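You operate a simulated robot arm through the tools that you are given. There is no shell and no other tool. Be economical: measure what you need, move in short steps, check, and stop when the job is done.

You run a simulated robot arm. Do the job below in one go: nothing can be reset, and whatever is moved stays where it is left.

TASK
Put the cordial bottle on top of the rusks box.

Only the result counts: the job must be done as asked and must still hold three seconds after the hand-in. Knocking over, shifting, dropping, spilling or breaking anything else fails it.

THE ROBOT
A 5-joint arm with a two-finger parallel gripper, fixed in place. Base frame: the origin is at the foot of the arm, x ahead of it, y to its left, z up; the work surface is at about z = 0. Units: m, degrees, N and s.
With the tool pointing down near the work surface it reaches from about 0.26 to 0.68 m from the base axis. Its first joint turns from -66.0 to 66.0 degrees. The tool tilts only in the upright plane through the base axis and itself; it spins freely about its own axis. Payload 2.9 kg.
The TCP is the grasp point between the finger pads, 0.03 m short of the fingertips. In the tool frame z runs along the fingers and y along their closing line. The gripper opens to 0.11 m. The fingers are 0.02 m wide and 0.01 m thick; the gripper's body (0.048 by 0.112 m) begins 0.055 m behind the TCP.
Orientation is told as [roll, pitch, yaw] about the base's x, y, z axes, in that order, counted from this pose: with the fingers straight down and closing along the base's y, the tool's x points along the base's -x, its y along +y and its z along -z.

THE INTERFACE
- The arm moves only by the tool jog_arm. Its arguments are lists of equal length, an entry for each row: "linear": the shift along the tool's x, y, z in units of 300 mm (1.0 is 300 mm), a list of three; "turn": the turn, a rotation vector about the tool's x, y, z in units of 90 degrees (1.0 is 90 degrees), a list of three; "grip": the closure in counts, from 0 (fully open) to 255 (shut). In form: {"linear": [[x, y, z], ...], "turn": [[rx, ry, rz], ...], "grip": [grip, ...]}. A call has 1 to 8 rows; each row is the pose to reach, as a shift and turn from the pose commanded when the call began, along the tool's axes at that moment. A call with a number of a shift or a turn outside -1 to 1 is refused whole. Rows are played at 5 a second. More than 0.05 m and 8.6 degrees between two rows, or a gripper value outside its range, and nothing of the call is played. A pose out of reach is approached as far as the arm can. The call stops where the force on the tool passes 40 N (or 10 N more than at its start, if that is more) or the arm is blocked; 0.2 s more then pass. Each finger travels about 0.108 m/s and halts on what it meets, pressing with about 32 N; the grip force reading is that of the motor and also rises with nothing between the fingers. The clock runs only during rows and for 0.2 s after the last one: add rows that repeat a pose to give the fingers time. The reply holds the time, the measured pose of the TCP, the force on the tool along the base axes, the opening and the grip force, in the units named above and with some noise, and new pictures: "show" is both (left out), scene, wrist or none.
- Cameras (640 x 400 px; columns grow to the right, rows downward): "scene" is fixed at [0.0376, -0.4539, 0.6045]; the picture's right is [0.76, -0.65, 0.00], its down [-0.37, -0.43, -0.82] and it looks along [0.54, 0.62, -0.57] (base axes); focal length 318 px, centre (320, 200). "wrist" rides on the gripper at [0.072, 0.017, -0.103] in the tool frame; the picture's right is [-0.23, 0.97, 0.00], its down [-0.76, -0.18, -0.62] and it looks along [-0.61, -0.14, 0.78] (tool axes); focal length 222 px, centre (320, 200). There is no depth. A picture from a camera that has moved, and an enlarged one, comes with that camera's place and axes in the base frame and with its lens.
- enlarge(camera, box): a new picture of the part [left, top, right, bottom] of that camera's present view, enlarged. No time passes.
- close_job(): hands the job in; it is judged then, once.

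Go step by step. Nothing tells you positions but the pictures and the camera data: compare them with the known pose of the tool, close in by small moves and look again before you grip or let go. The budget is 90 turns and 170 pictures, counting those below and the enlarged ones. Unless the task says otherwise, let go and move clear before handing in, and close with one line.

The tools are called after "Request:" by a JSON object that holds its "fn" and its "kwargs". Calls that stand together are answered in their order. jog_arm: Moves the arm, as the interface text tells. Its arguments: {"type":"object","properties":{"linear":{"type":"array","items":{"type":"array","items":{"type":"number"}}},"turn":{"type":"array","items":{"type":"array","items":{"type":"number"}}},"grip":{"type":"array","items":{"type":"number"}},"show":{"type":"string","enum":["both","scene","wrist","none"]}},"required":["linear","turn","grip"]} The other tools are called the same way: enlarge (camera, box) takes an enlarged picture of a part of a camera's view; close_job () hands the job in.

At the start:

```text
time: 0.0
tool_pos: [0.4202, 0.0457, 0.3277]
tool_rot: [0.1, 0.0, 0.0]
contact_force: [0.4, -0.6, 0.4]
grip_width: 0.11
grip_force: 0.1
```

scene: 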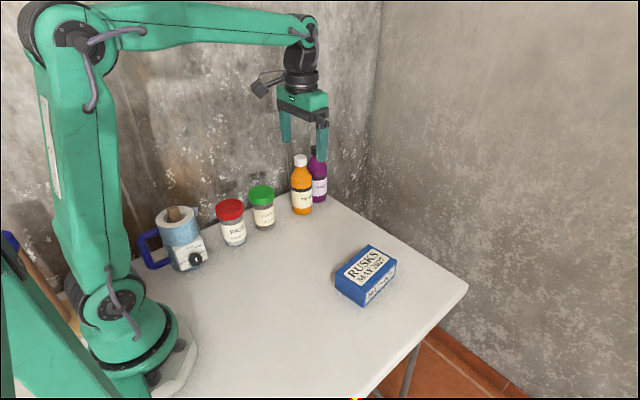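
wrist: 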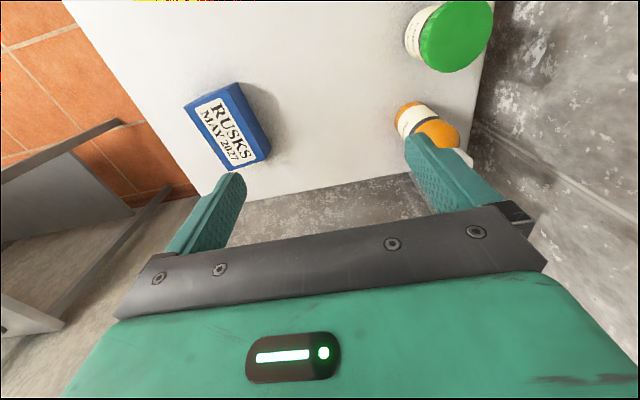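

I see two bottles, orange and purple, at the back, and the rusks box on the right. I need to read the labels first.

Request:
{"fn": "enlarge", "kwargs": {"camera": "scene", "box": [270, 140, 350, 220]}}

Request:
{"fn": "enlarge", "kwargs": {"camera": "scene", "box": [320, 230, 420, 320]}}

```text
5.00 times, centred on (310, 180) of scene
camera zoom: at [0.0376, -0.4539, 0.6045], right [0.76, -0.65, 0.0], down [-0.37, -0.43, -0.82], along [0.54, 0.62, -0.57], focal length 1589 px, centre (370, 300)
```

zoom: 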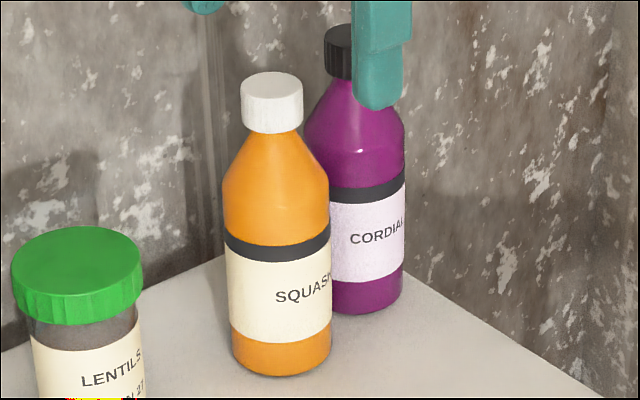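

```text
4.44 times, centred on (370, 275) of scene
camera zoom: at [0.0376, -0.4539, 0.6045], right [0.76, -0.65, 0.0], down [-0.37, -0.43, -0.82], along [0.54, 0.62, -0.57], focal length 1412 px, centre (98, -133)
```

zoom: 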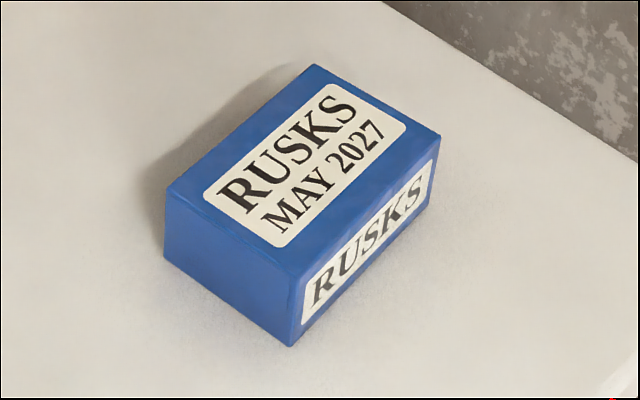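

The purple bottle is the cordial, at about (0.614, 0.224), and it is roughly 0.187 tall. The squash stands close by at (0.53, 0.205). The box top is centred near (0.463, -0.13) at z≈0.055. I'll move near the cordial, staying high, to look again.

Request:
{"fn": "jog_arm", "kwargs": {"linear": [[-0.093, 0.103, 0.02], [-0.187, 0.207, 0.04], [-0.28, 0.31, 0.06], [-0.373, 0.413, 0.08], [-0.467, 0.517, 0.1], [-0.467, 0.517, 0.1]], "turn": [[0, 0, 0], [0, 0, 0], [0, 0, 0], [0, 0, 0], [0, 0, 0], [0, 0, 0]], "grip": [0, 0, 0, 0, 0, 0]}}

```text
time: 1.4
tool_pos: [0.5604, 0.1994, 0.2958]
tool_rot: [0.0, 0.0, 0.1]
contact_force: [0.6, -0.3, -0.4]
grip_width: 0.1102
grip_force: 0.1
camera wrist: at [0.4892, 0.2176, 0.3988], right [0.23, 0.97, 0.0], down [0.76, -0.18, 0.62], along [0.61, -0.14, -0.78], focal length 222 px, centre (320, 200)
```

scene: 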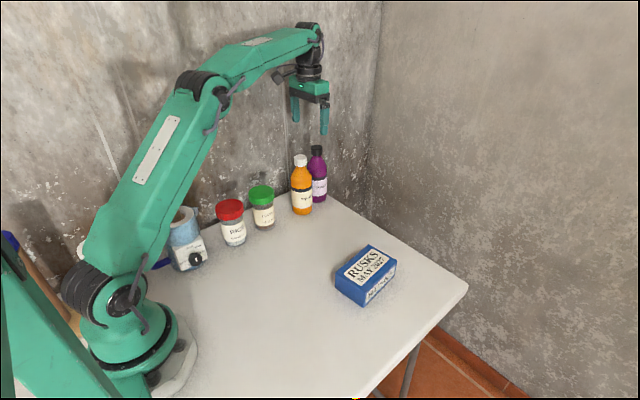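
wrist: 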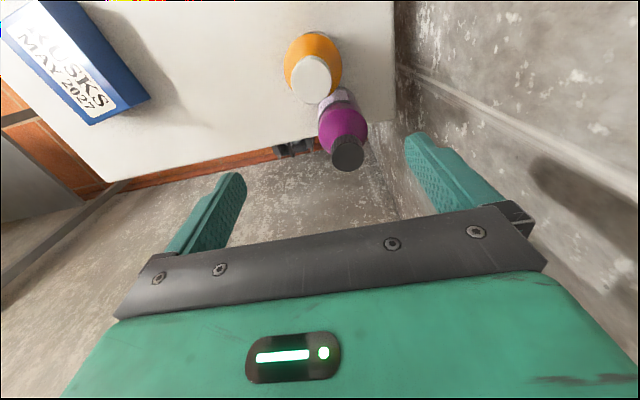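

The cap is visible from both cameras now, so I'll enlarge both views to triangulate it.

Request:
{"fn": "enlarge", "kwargs": {"camera": "wrist", "box": [270, 20, 420, 180]}}

Request:
{"fn": "enlarge", "kwargs": {"camera": "scene", "box": [280, 135, 350, 220]}}

```text
2.50 times, centred on (345, 100) of wrist
camera zoom: at [0.4892, 0.2176, 0.3988], right [0.23, 0.97, 0.0], down [0.76, -0.18, 0.62], along [0.61, -0.14, -0.78], focal length 555 px, centre (258, 450)
```

zoom: 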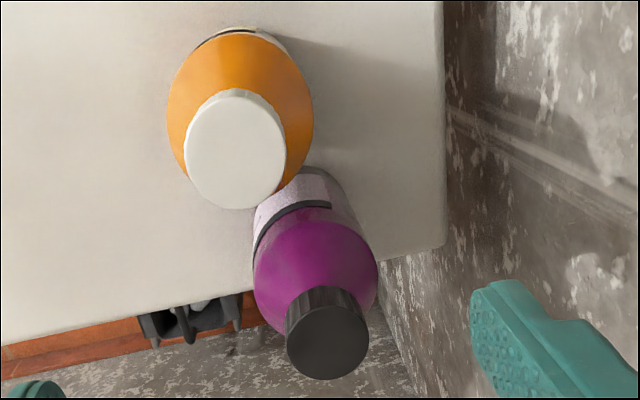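

```text
4.71 times, centred on (315, 178) of scene
camera zoom: at [0.0376, -0.4539, 0.6045], right [0.76, -0.65, 0.0], down [-0.37, -0.43, -0.82], along [0.54, 0.62, -0.57], focal length 1495 px, centre (344, 306)
```

zoom: 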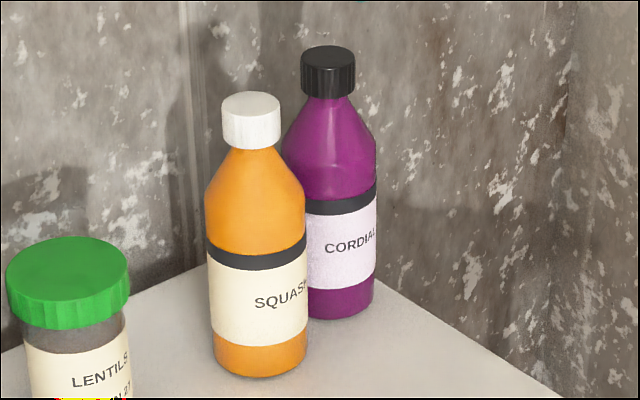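

The cap triangulates to about (0.613, 0.222), with its top near z≈0.178. I'll move directly above it, keeping the tips clear, and check again.

Request:
{"fn": "jog_arm", "kwargs": {"linear": [[-0.088, 0.037, 0.08], [-0.176, 0.073, 0.16], [-0.176, 0.073, 0.2], [-0.176, 0.073, 0.2]], "turn": [[0, 0, 0], [0, 0, 0], [0, 0, 0], [0, 0, 0]], "grip": [60, 60, 60, 60]}}

Request:
{"fn": "enlarge", "kwargs": {"camera": "scene", "box": [270, 70, 370, 220]}}

```text
time: 2.4
tool_pos: [0.6066, 0.2226, 0.2343]
tool_rot: [0.0, 0.0, 0.0]
contact_force: [0.0, -0.3, 0.1]
grip_width: 0.0843
grip_force: 0.1
out of reach, approached as far as the arm can: row 2, 3, 4
camera wrist: at [0.5352, 0.2402, 0.3376], right [0.23, 0.97, 0.0], down [0.76, -0.18, 0.62], along [0.61, -0.14, -0.78], focal length 222 px, centre (320, 200)
```

scene: 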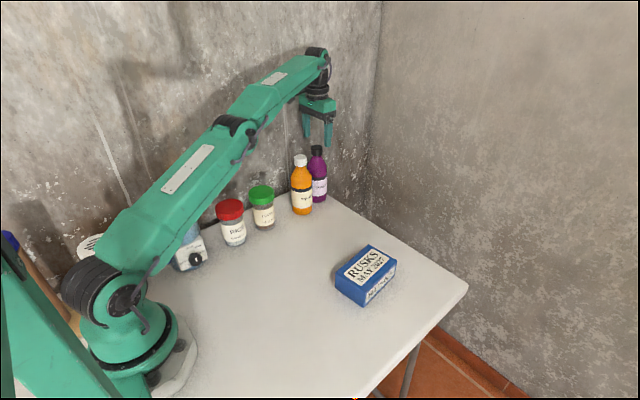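
wrist: 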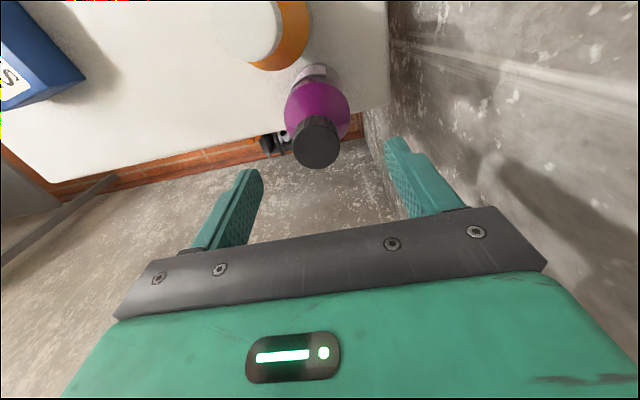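

```text
2.67 times, centred on (320, 145) of scene
camera zoom: at [0.0376, -0.4539, 0.6045], right [0.76, -0.65, 0.0], down [-0.37, -0.43, -0.82], along [0.54, 0.62, -0.57], focal length 847 px, centre (320, 347)
```

zoom: 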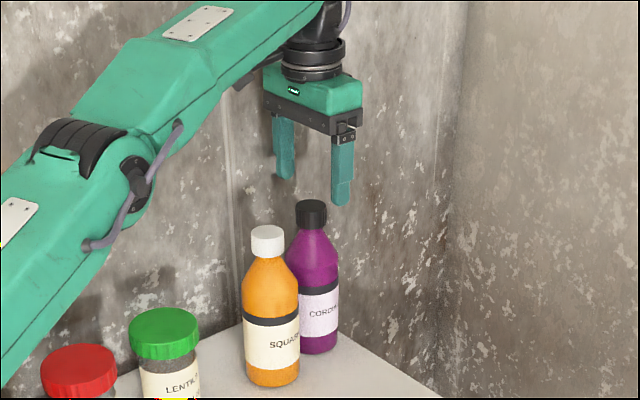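

The arm is at its reach limit here (x 0.607), and the cap re-measures at about (0.610, 0.222). Reach grows lower down, so I'll descend part way and see.

Request:
{"fn": "jog_arm", "kwargs": {"linear": [[0, 0, 0.05], [0, 0, 0.09], [0, 0, 0.09]], "turn": [[0, 0, 0], [0, 0, 0], [0, 0, 0]], "grip": [60, 60, 60]}}

Request:
{"fn": "enlarge", "kwargs": {"camera": "scene", "box": [280, 110, 360, 220]}}

```text
time: 3.2
tool_pos: [0.6058, 0.2222, 0.2094]
tool_rot: [0.1, 0.1, 0.0]
contact_force: [0.4, 0.2, -0.4]
grip_width: 0.0842
grip_force: 0.0
camera wrist: at [0.5347, 0.2401, 0.3123], right [0.23, 0.97, 0.0], down [0.76, -0.18, 0.62], along [0.61, -0.14, -0.78], focal length 222 px, centre (320, 200)
```

scene: 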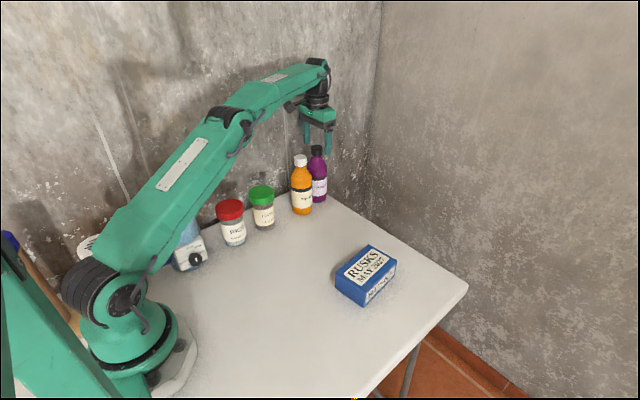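
wrist: 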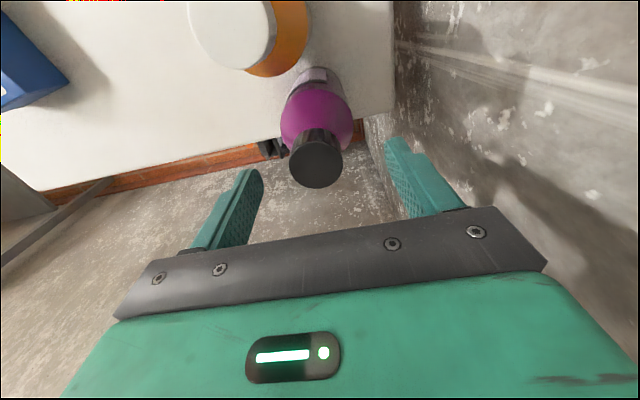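

```text
3.64 times, centred on (320, 165) of scene
camera zoom: at [0.0376, -0.4539, 0.6045], right [0.76, -0.65, 0.0], down [-0.37, -0.43, -0.82], along [0.54, 0.62, -0.57], focal length 1156 px, centre (320, 327)
```

zoom: 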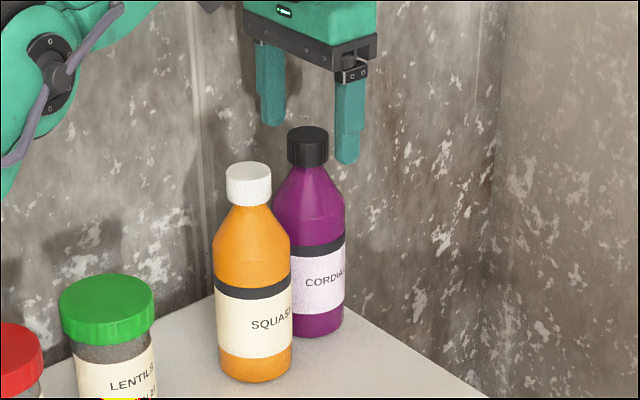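

The wrist view puts the cap at about (0.608, 0.2205), nearly centred between the fingers. I'll lower to z≈0.182, so the tips end around the bottom of the cap.

Request:
{"fn": "jog_arm", "kwargs": {"linear": [[-0.007, -0.004, 0.05], [-0.007, -0.004, 0.092], [-0.007, -0.004, 0.092]], "turn": [[0, 0, 0], [0, 0, 0], [0, 0, 0]], "grip": [60, 60, 60]}}

Request:
{"fn": "enlarge", "kwargs": {"camera": "scene", "box": [280, 110, 360, 220]}}

```text
time: 4.0
tool_pos: [0.6069, 0.2193, 0.181]
tool_rot: [-0.1, 0.0, 0.1]
contact_force: [0.3, 0.0, 0.8]
grip_width: 0.0843
grip_force: 0.0
camera wrist: at [0.5361, 0.2379, 0.2843], right [0.23, 0.97, 0.0], down [0.76, -0.18, 0.62], along [0.61, -0.14, -0.78], focal length 222 px, centre (320, 200)
```

scene: 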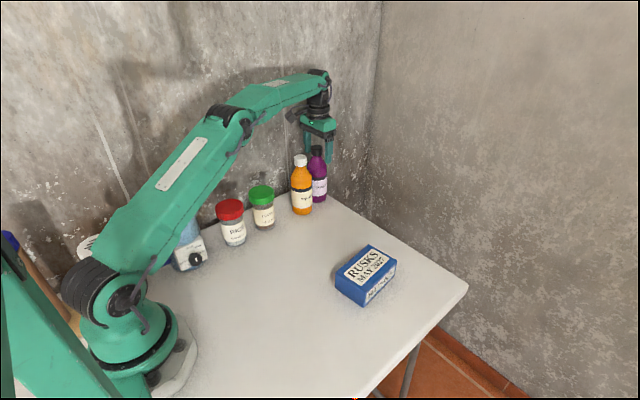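
wrist: 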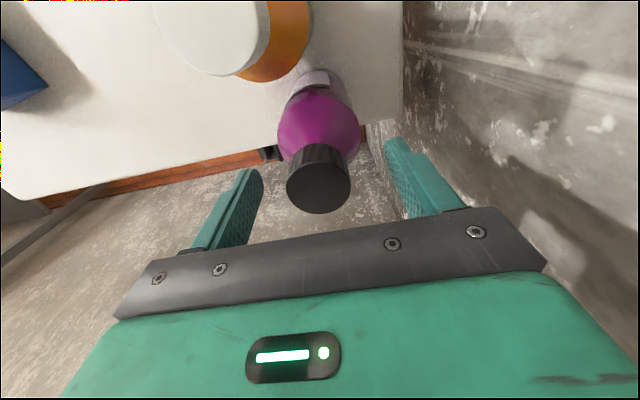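

```text
3.64 times, centred on (320, 165) of scene
camera zoom: at [0.0376, -0.4539, 0.6045], right [0.76, -0.65, 0.0], down [-0.37, -0.43, -0.82], along [0.54, 0.62, -0.57], focal length 1156 px, centre (320, 327)
```

zoom: 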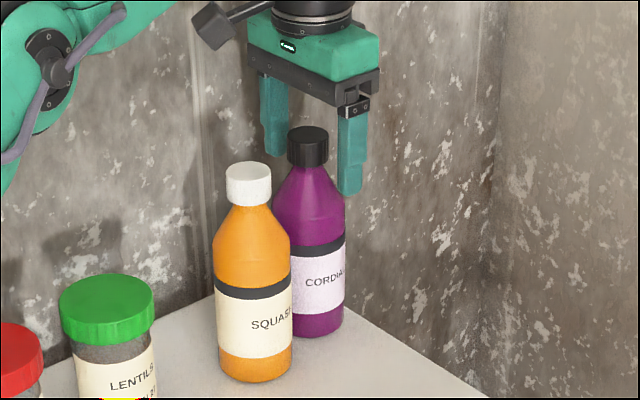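

The tips sit roughly 1.5 cm below the cap, level with the sloped shoulder. I'll raise 8 mm so the pads bear on the cap itself, then close.

Request:
{"fn": "jog_arm", "kwargs": {"linear": [[0, 0.003, -0.027], [0, 0.003, -0.027], [0, 0.003, -0.027], [0, 0.003, -0.027], [0, 0.003, -0.027], [0, 0.003, -0.027]], "turn": [[0, 0, 0], [0, 0, 0], [0, 0, 0], [0, 0, 0], [0, 0, 0], [0, 0, 0]], "grip": [60, 60, 255, 255, 255, 255]}}

Request:
{"fn": "enlarge", "kwargs": {"camera": "scene", "box": [280, 110, 360, 220]}}

```text
time: 5.4
tool_pos: [0.6068, 0.2213, 0.188]
tool_rot: [0.0, 0.1, 0.0]
contact_force: [0.0, -1.7, 0.8]
grip_width: 0.0332
grip_force: 31.8
camera wrist: at [0.5361, 0.2392, 0.2915], right [0.23, 0.97, 0.0], down [0.76, -0.18, 0.62], along [0.61, -0.14, -0.78], focal length 222 px, centre (320, 200)
```

scene: 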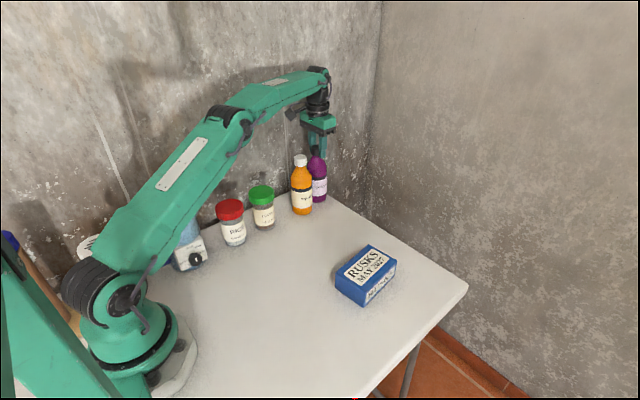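
wrist: 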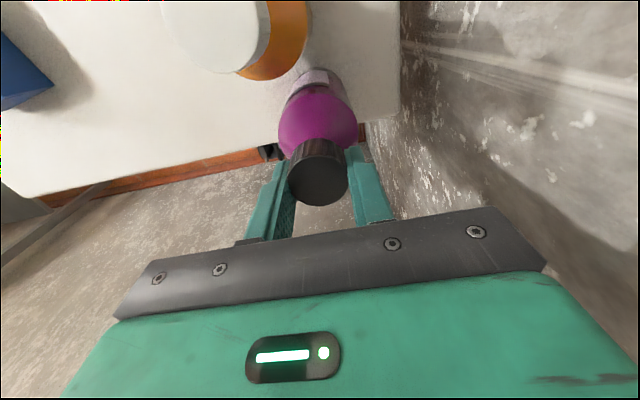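

```text
3.64 times, centred on (320, 165) of scene
camera zoom: at [0.0376, -0.4539, 0.6045], right [0.76, -0.65, 0.0], down [-0.37, -0.43, -0.82], along [0.54, 0.62, -0.57], focal length 1156 px, centre (320, 327)
```

zoom: 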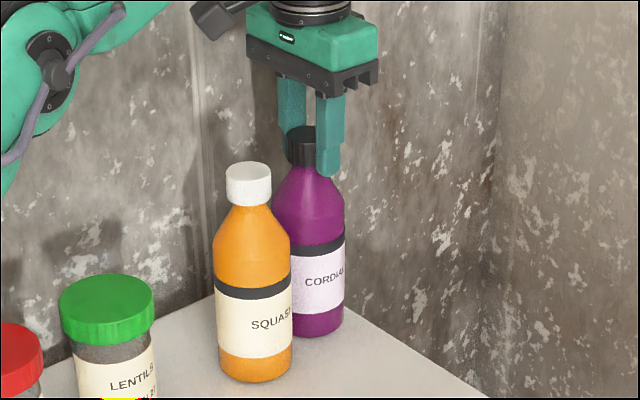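

The cap is gripped (width 0.033, 32 N). I'll lift straight up 3 cm and check that the bottle hangs level.

Request:
{"fn": "jog_arm", "kwargs": {"linear": [[0, 0, -0.02], [0, 0, -0.05], [0, 0, -0.1], [0, 0, -0.1]], "turn": [[0, 0, 0], [0, 0, 0], [0, 0, 0], [0, 0, 0]], "grip": [255, 255, 255, 255]}}

Request:
{"fn": "enlarge", "kwargs": {"camera": "scene", "box": [280, 110, 360, 220]}}

```text
time: 6.4
tool_pos: [0.6059, 0.2215, 0.2174]
tool_rot: [0.0, 0.0, -0.1]
contact_force: [0.5, -0.7, -3.8]
grip_width: 0.0332
grip_force: 31.7
camera wrist: at [0.5359, 0.2395, 0.3207], right [0.23, 0.97, 0.0], down [0.76, -0.18, 0.62], along [0.61, -0.14, -0.78], focal length 222 px, centre (320, 200)
```

scene: 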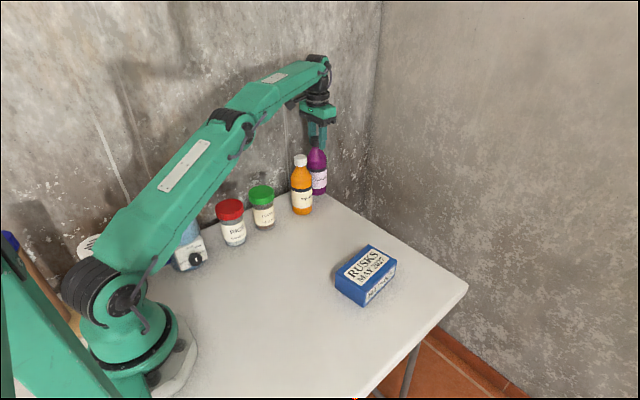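
wrist: 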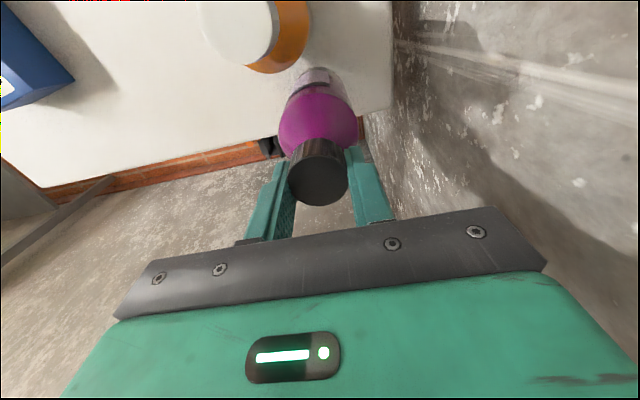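

```text
3.64 times, centred on (320, 165) of scene
camera zoom: at [0.0376, -0.4539, 0.6045], right [0.76, -0.65, 0.0], down [-0.37, -0.43, -0.82], along [0.54, 0.62, -0.57], focal length 1156 px, centre (320, 327)
```

zoom: 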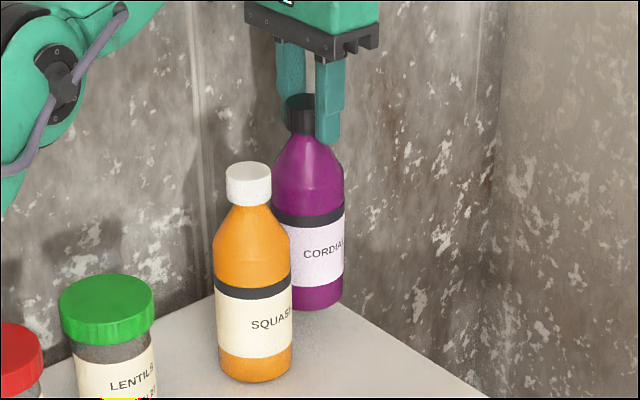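

The bottle is held upright with its base 3 cm up and about 0.4 kg hanging. I'll swing it along an arc toward -y, away from the squash, at near-constant radius.

Request:
{"fn": "jog_arm", "kwargs": {"linear": [[-0.016, -0.05, 0], [-0.033, -0.123, 0], [-0.052, -0.185, 0], [-0.07, -0.245, 0], [-0.084, -0.31, 0], [-0.097, -0.38, 0], [-0.097, -0.45, 0], [-0.097, -0.5, 0]], "turn": [[0, 0, 0], [0, 0, 0], [0, 0, 0], [0, 0, 0], [0, 0, 0], [0, 0, 0], [0, 0, 0], [0, 0, 0]], "grip": [255, 255, 255, 255, 255, 255, 255, 255], "show": "scene"}}

```text
time: 8.2
tool_pos: [0.6353, 0.0683, 0.2175]
tool_rot: [0.0, 0.0, 0.0]
contact_force: [-0.4, 0.3, -4.8]
grip_width: 0.033
grip_force: 32.5
```

scene: 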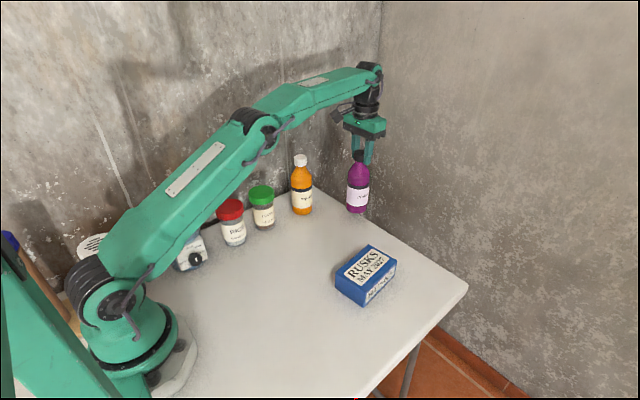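

That went cleanly past the squash. Next I'll retract and raise toward (0.47, 0.0, 0.30).

Request:
{"fn": "jog_arm", "kwargs": {"linear": [[0.04, -0.02, -0.02], [0.12, -0.05, -0.06], [0.2, -0.083, -0.1], [0.28, -0.116, -0.14], [0.36, -0.15, -0.18], [0.44, -0.18, -0.22], [0.52, -0.21, -0.26], [0.55, -0.227, -0.275]], "turn": [[0, 0, 0], [0, 0, 0], [0, 0, 0], [0, 0, 0], [0, 0, 0], [0, 0, 0], [0, 0, 0], [0, 0, 0]], "grip": [255, 255, 255, 255, 255, 255, 255, 255]}}

```text
time: 10.0
tool_pos: [0.4702, 0.0042, 0.2992]
tool_rot: [0.0, 0.0, -0.1]
contact_force: [-0.2, 0.4, -3.6]
grip_width: 0.0333
grip_force: 32.3
camera wrist: at [0.399, 0.0216, 0.4023], right [0.23, 0.97, 0.0], down [0.76, -0.18, 0.62], along [0.61, -0.14, -0.78], focal length 222 px, centre (320, 200)
```

scene: 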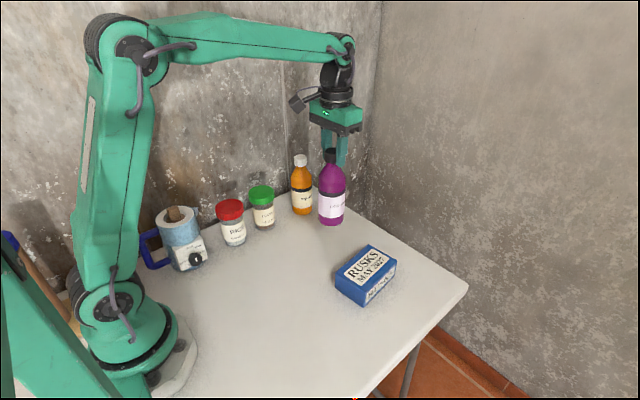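
wrist: 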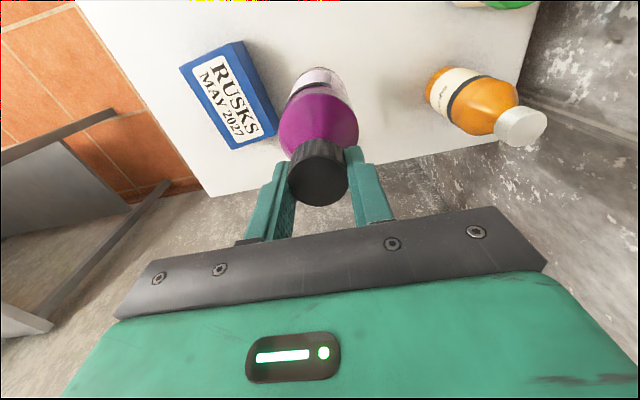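

I'll re-measure the box top from the wrist camera before moving over it.

Request:
{"fn": "enlarge", "kwargs": {"camera": "wrist", "box": [160, 20, 360, 160]}}

```text
2.86 times, centred on (260, 90) of wrist
camera zoom: at [0.399, 0.0216, 0.4023], right [0.23, 0.97, 0.0], down [0.76, -0.18, 0.62], along [0.61, -0.14, -0.78], focal length 635 px, centre (491, 514)
```

zoom: 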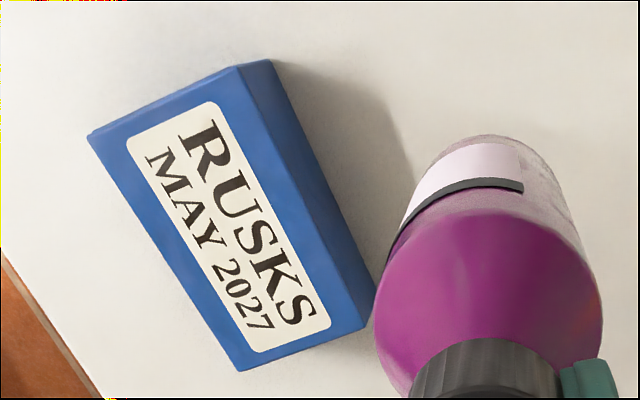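

The two views agree: the box top is centred at (0.463, -0.131). The bottle sits a few mm toward the base from the TCP, so I'll aim the TCP at (0.466, -0.131).

Request:
{"fn": "jog_arm", "kwargs": {"linear": [[0.0, -0.04, 0], [0.0, -0.1, 0], [0.005, -0.17, 0], [0.008, -0.25, 0], [0.01, -0.33, 0], [0.013, -0.4, 0], [0.013, -0.44, 0], [0.013, -0.45, 0]], "turn": [[0, 0, 0], [0, 0, 0], [0, 0, 0], [0, 0, 0], [0, 0, 0], [0, 0, 0], [0, 0, 0], [0, 0, 0]], "grip": [255, 255, 255, 255, 255, 255, 255, 255]}}

Request:
{"fn": "enlarge", "kwargs": {"camera": "scene", "box": [300, 130, 440, 320]}}

Request:
{"fn": "enlarge", "kwargs": {"camera": "wrist", "box": [220, 0, 420, 220]}}

```text
time: 11.8
tool_pos: [0.4693, -0.1334, 0.3007]
tool_rot: [0.0, 0.0, 0.1]
contact_force: [-0.1, 0.2, -6.1]
grip_width: 0.0332
grip_force: 32.5
camera wrist: at [0.3978, -0.1149, 0.4037], right [0.23, 0.97, 0.0], down [0.76, -0.18, 0.62], along [0.61, -0.14, -0.78], focal length 222 px, centre (320, 200)
```

scene: 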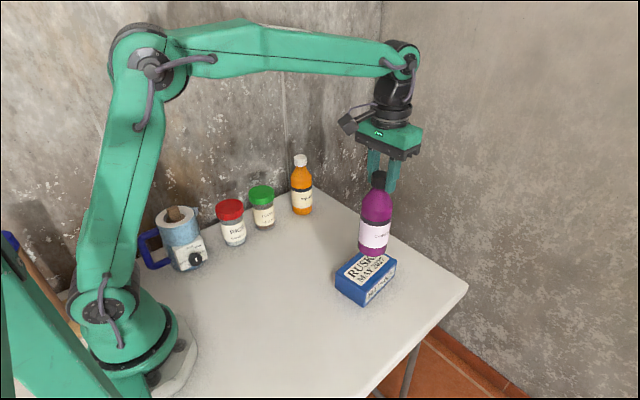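
wrist: 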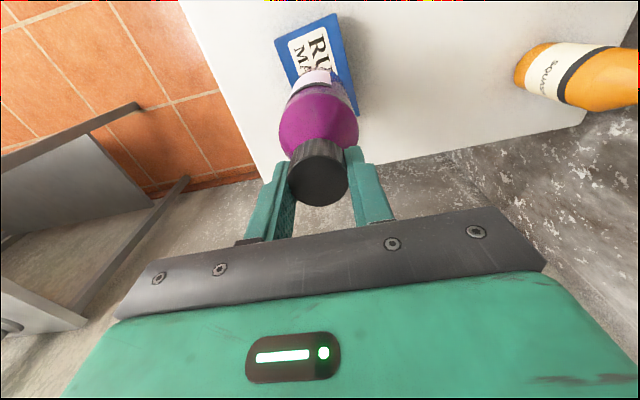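

```text
2.11 times, centred on (370, 225) of scene
camera zoom: at [0.0376, -0.454, 0.6045], right [0.76, -0.65, 0.0], down [-0.37, -0.43, -0.82], along [0.54, 0.62, -0.57], focal length 669 px, centre (215, 147)
```

zoom: 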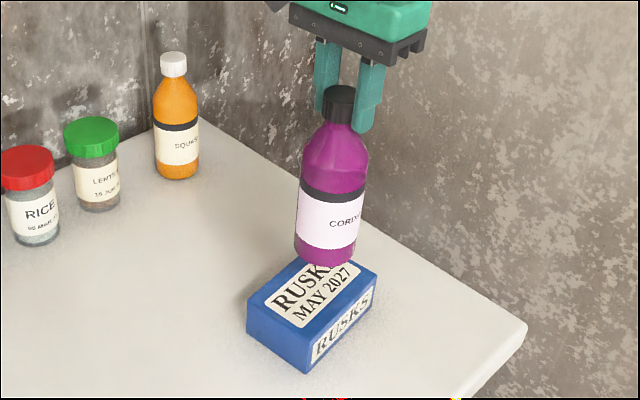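

```text
1.82 times, centred on (320, 110) of wrist
camera zoom: at [0.3978, -0.1149, 0.4037], right [0.23, 0.97, 0.0], down [0.76, -0.18, 0.62], along [0.61, -0.14, -0.78], focal length 404 px, centre (320, 364)
```

zoom: 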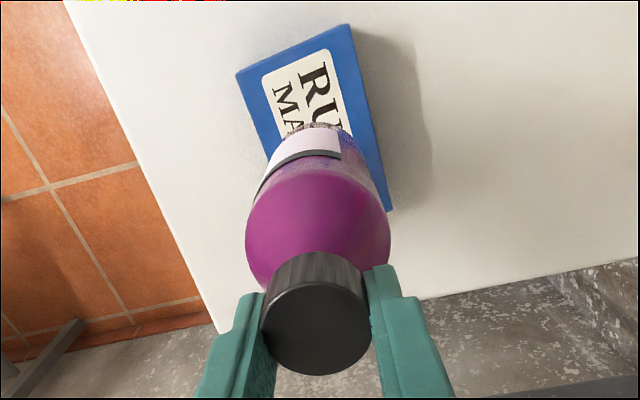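

The bottle hangs vertically over the box, with its axis near (0.467, -0.133). I'll correct a few mm and descend to about 1 cm above the top.

Request:
{"fn": "jog_arm", "kwargs": {"linear": [[0.012, 0.006, 0.04], [0.012, 0.006, 0.08], [0.012, 0.006, 0.12], [0.012, 0.006, 0.155], [0.012, 0.006, 0.155]], "turn": [[0, 0, 0], [0, 0, 0], [0, 0, 0], [0, 0, 0], [0, 0, 0]], "grip": [255, 255, 255, 255, 255]}}

Request:
{"fn": "enlarge", "kwargs": {"camera": "scene", "box": [310, 170, 420, 320]}}

Request:
{"fn": "enlarge", "kwargs": {"camera": "wrist", "box": [240, 0, 400, 160]}}

```text
time: 13.0
tool_pos: [0.4631, -0.1309, 0.254]
tool_rot: [0.0, 0.0, -0.1]
contact_force: [-0.6, 0.0, -4.1]
grip_width: 0.033
grip_force: 32.0
camera wrist: at [0.3918, -0.1129, 0.3572], right [0.23, 0.97, 0.0], down [0.76, -0.18, 0.62], along [0.61, -0.14, -0.78], focal length 222 px, centre (320, 200)
```

scene: 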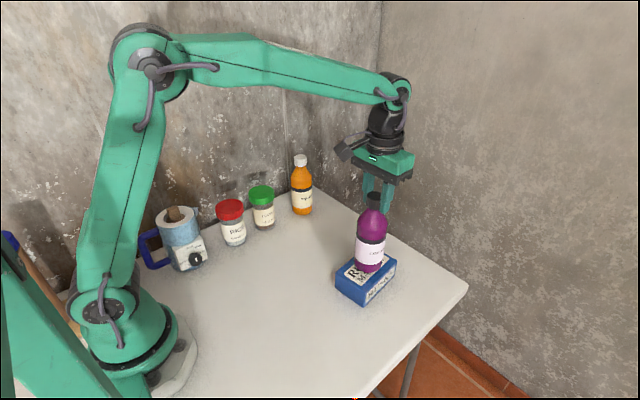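
wrist: 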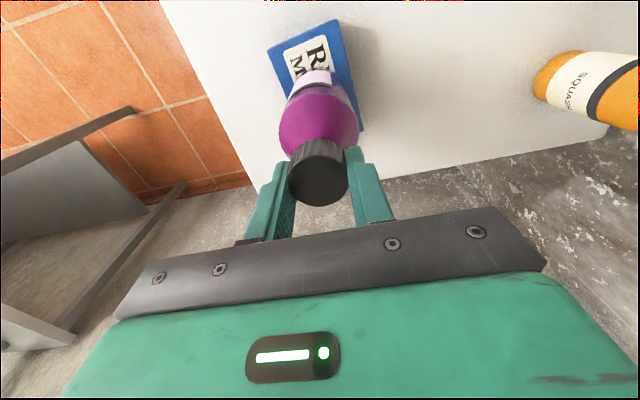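

```text
2.67 times, centred on (365, 245) of scene
camera zoom: at [0.0376, -0.4539, 0.6045], right [0.76, -0.65, 0.0], down [-0.37, -0.43, -0.82], along [0.54, 0.62, -0.57], focal length 847 px, centre (200, 80)
```

zoom: 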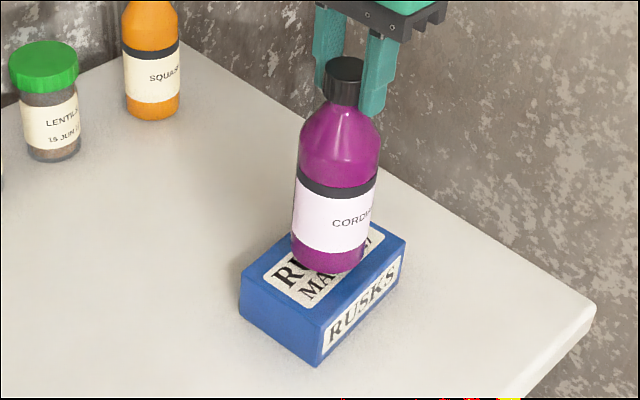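

```text
2.50 times, centred on (320, 80) of wrist
camera zoom: at [0.3918, -0.1129, 0.3572], right [0.23, 0.97, 0.0], down [0.76, -0.18, 0.62], along [0.61, -0.14, -0.78], focal length 555 px, centre (320, 500)
```

zoom: 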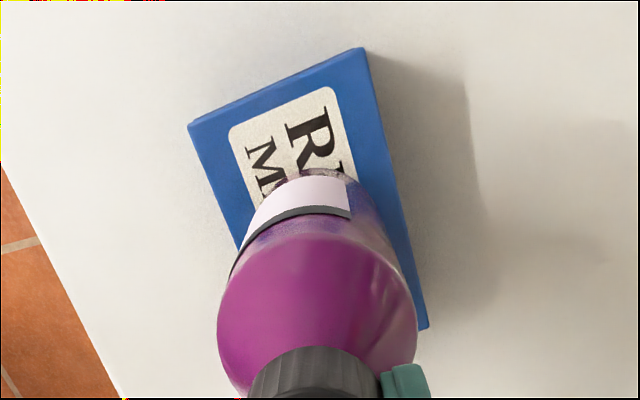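

The bottle is centred to within a few mm, slightly toward -y, and about 1 cm above the box. I'll shift 3 mm in +y and lower in small steps.

Request:
{"fn": "jog_arm", "kwargs": {"linear": [[0.004, 0.009, 0.01], [0.004, 0.009, 0.02], [0.004, 0.009, 0.026], [0.004, 0.009, 0.026]], "turn": [[0, 0, 0], [0, 0, 0], [0, 0, 0], [0, 0, 0]], "grip": [255, 255, 255, 255], "show": "none"}}

Request:
{"fn": "enlarge", "kwargs": {"camera": "scene", "box": [330, 220, 410, 310]}}

```text
time: 14.0
tool_pos: [0.4645, -0.1272, 0.2475]
tool_rot: [0.0, 0.0, 0.1]
contact_force: [0.0, 0.3, -4.0]
grip_width: 0.0333
grip_force: 32.1
```

```text
4.44 times, centred on (370, 265) of scene
camera zoom: at [0.0376, -0.4539, 0.6045], right [0.76, -0.65, 0.0], down [-0.37, -0.43, -0.82], along [0.54, 0.62, -0.57], focal length 1412 px, centre (98, -89)
```

zoom: 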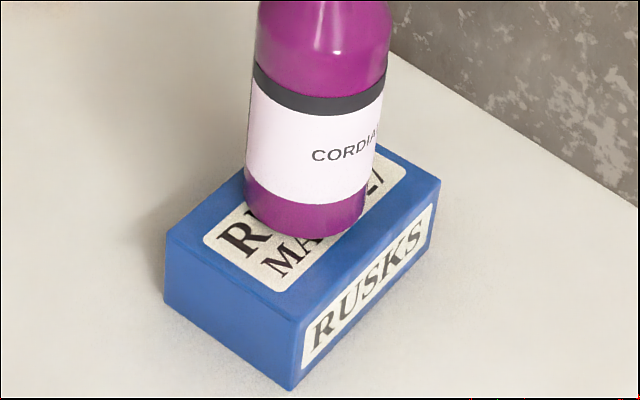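

There's no contact yet (force still equals the bottle's weight) and the placement looks centred. I'll continue down in 1–2 mm steps.

Request:
{"fn": "jog_arm", "kwargs": {"linear": [[0, 0, 0.005], [0, 0, 0.01], [0, 0, 0.01]], "turn": [[0, 0, 0], [0, 0, 0], [0, 0, 0]], "grip": [255, 255, 255], "show": "none"}}

```text
time: 14.8
tool_pos: [0.4651, -0.127, 0.2433]
tool_rot: [0.1, -0.1, 0.0]
contact_force: [-0.6, 0.6, -3.4]
grip_width: 0.0333
grip_force: 31.6
```

Request:
{"fn": "jog_arm", "kwargs": {"linear": [[0, 0, 0.003], [0, 0, 0.006], [0, 0, 0.006]], "turn": [[0, 0, 0], [0, 0, 0], [0, 0, 0]], "grip": [255, 255, 255], "show": "none"}}

Request:
{"fn": "enlarge", "kwargs": {"camera": "scene", "box": [330, 220, 410, 310]}}

```text
time: 15.6
tool_pos: [0.4639, -0.1279, 0.2423]
tool_rot: [0.0, -0.1, 0.1]
contact_force: [-1.6, 1.2, 7.3]
grip_width: 0.0328
grip_force: 32.0
```

```text
4.44 times, centred on (370, 265) of scene
camera zoom: at [0.0375, -0.4539, 0.6045], right [0.76, -0.65, 0.0], down [-0.37, -0.43, -0.82], along [0.54, 0.62, -0.57], focal length 1412 px, centre (98, -89)
```

zoom: 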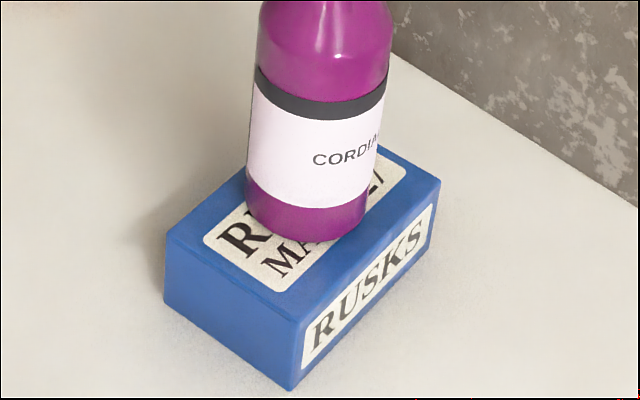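

Contact is confirmed: the tool force went from -4 to +7 N and the bottle is seated on the box. I'll relieve the force slightly and open the fingers.

Request:
{"fn": "jog_arm", "kwargs": {"linear": [[0, 0, -0.002], [0, 0, -0.002], [0, 0, -0.002], [0, 0, -0.002], [0, 0, -0.002], [0, 0, -0.002]], "turn": [[0, 0, 0], [0, 0, 0], [0, 0, 0], [0, 0, 0], [0, 0, 0], [0, 0, 0]], "grip": [255, 170, 140, 90, 60, 60]}}

```text
time: 17.0
tool_pos: [0.4637, -0.1272, 0.2434]
tool_rot: [0.0, 0.0, 0.0]
contact_force: [0.5, -0.1, 0.5]
grip_width: 0.0843
grip_force: 0.0
camera wrist: at [0.393, -0.1097, 0.3466], right [0.23, 0.97, 0.0], down [0.76, -0.18, 0.62], along [0.61, -0.14, -0.78], focal length 222 px, centre (320, 200)
```

scene: 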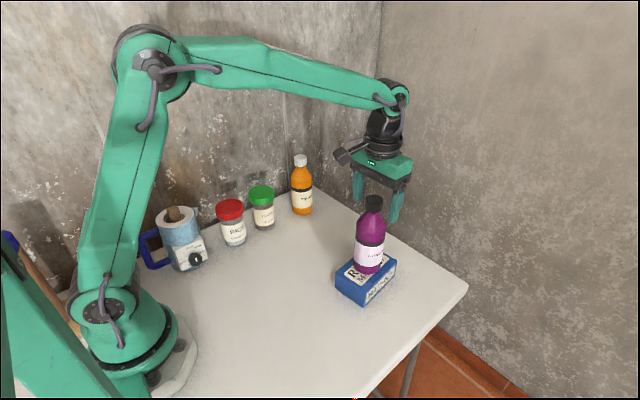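
wrist: 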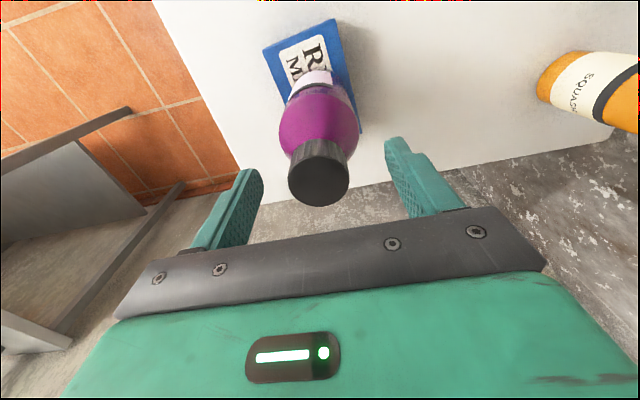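

The bottle stands free on the box and the fingers are clear on both sides. I'll raise straight up.

Request:
{"fn": "jog_arm", "kwargs": {"linear": [[0, 0, -0.06], [0, 0, -0.15], [0, 0, -0.25], [0, 0, -0.35], [0, 0, -0.35], [0, 0, -0.35]], "turn": [[0, 0, 0], [0, 0, 0], [0, 0, 0], [0, 0, 0], [0, 0, 0], [0, 0, 0]], "grip": [60, 60, 60, 60, 60, 60]}}

Request:
{"fn": "enlarge", "kwargs": {"camera": "scene", "box": [310, 170, 420, 320]}}

```text
time: 18.4
tool_pos: [0.4639, -0.1261, 0.3485]
tool_rot: [0.1, 0.0, 0.0]
contact_force: [-0.5, 0.8, -0.6]
grip_width: 0.0842
grip_force: 0.0
camera wrist: at [0.3928, -0.107, 0.4521], right [0.23, 0.97, 0.0], down [0.76, -0.18, 0.62], along [0.61, -0.14, -0.78], focal length 222 px, centre (320, 200)
```

scene: 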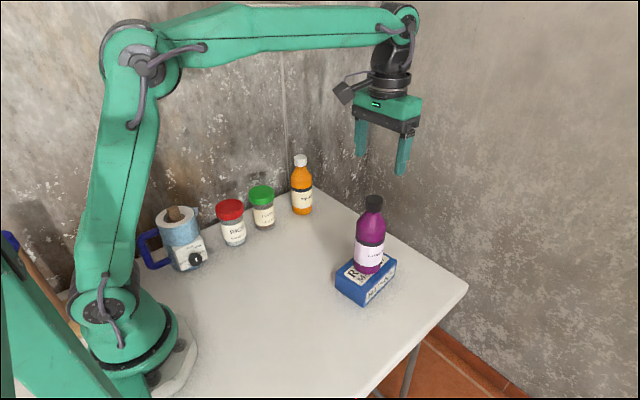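
wrist: 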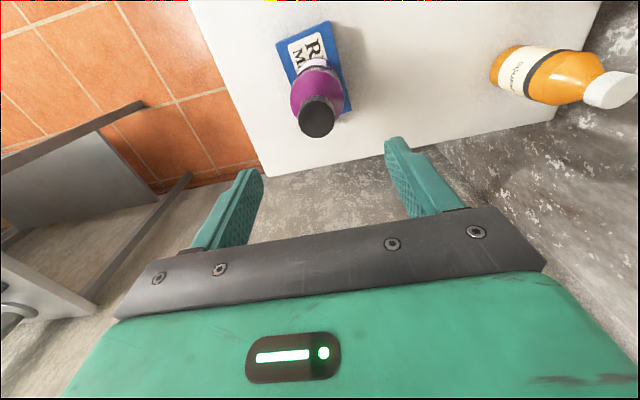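

```text
2.67 times, centred on (365, 245) of scene
camera zoom: at [0.0376, -0.4539, 0.6045], right [0.76, -0.65, 0.0], down [-0.37, -0.43, -0.82], along [0.54, 0.62, -0.57], focal length 847 px, centre (200, 80)
```

zoom: 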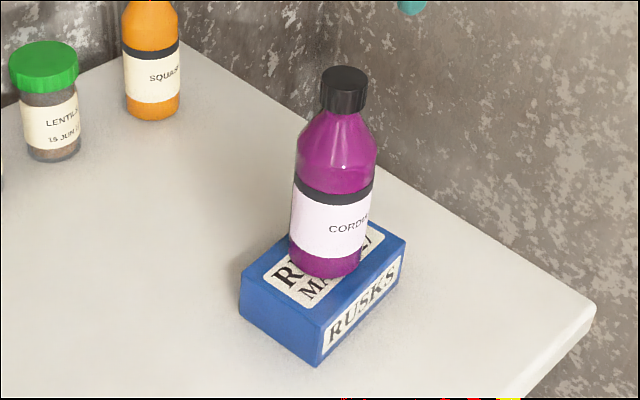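

The cordial bottle stands upright and steady on the rusks box, the arm is clear, and nothing else has moved. I'm handing in.

Request:
{"fn": "close_job", "kwargs": {}}

```text
The job is handed in.
```

The cordial bottle is standing upright on top of the rusks box; I've let go, moved the arm clear and handed the job in.
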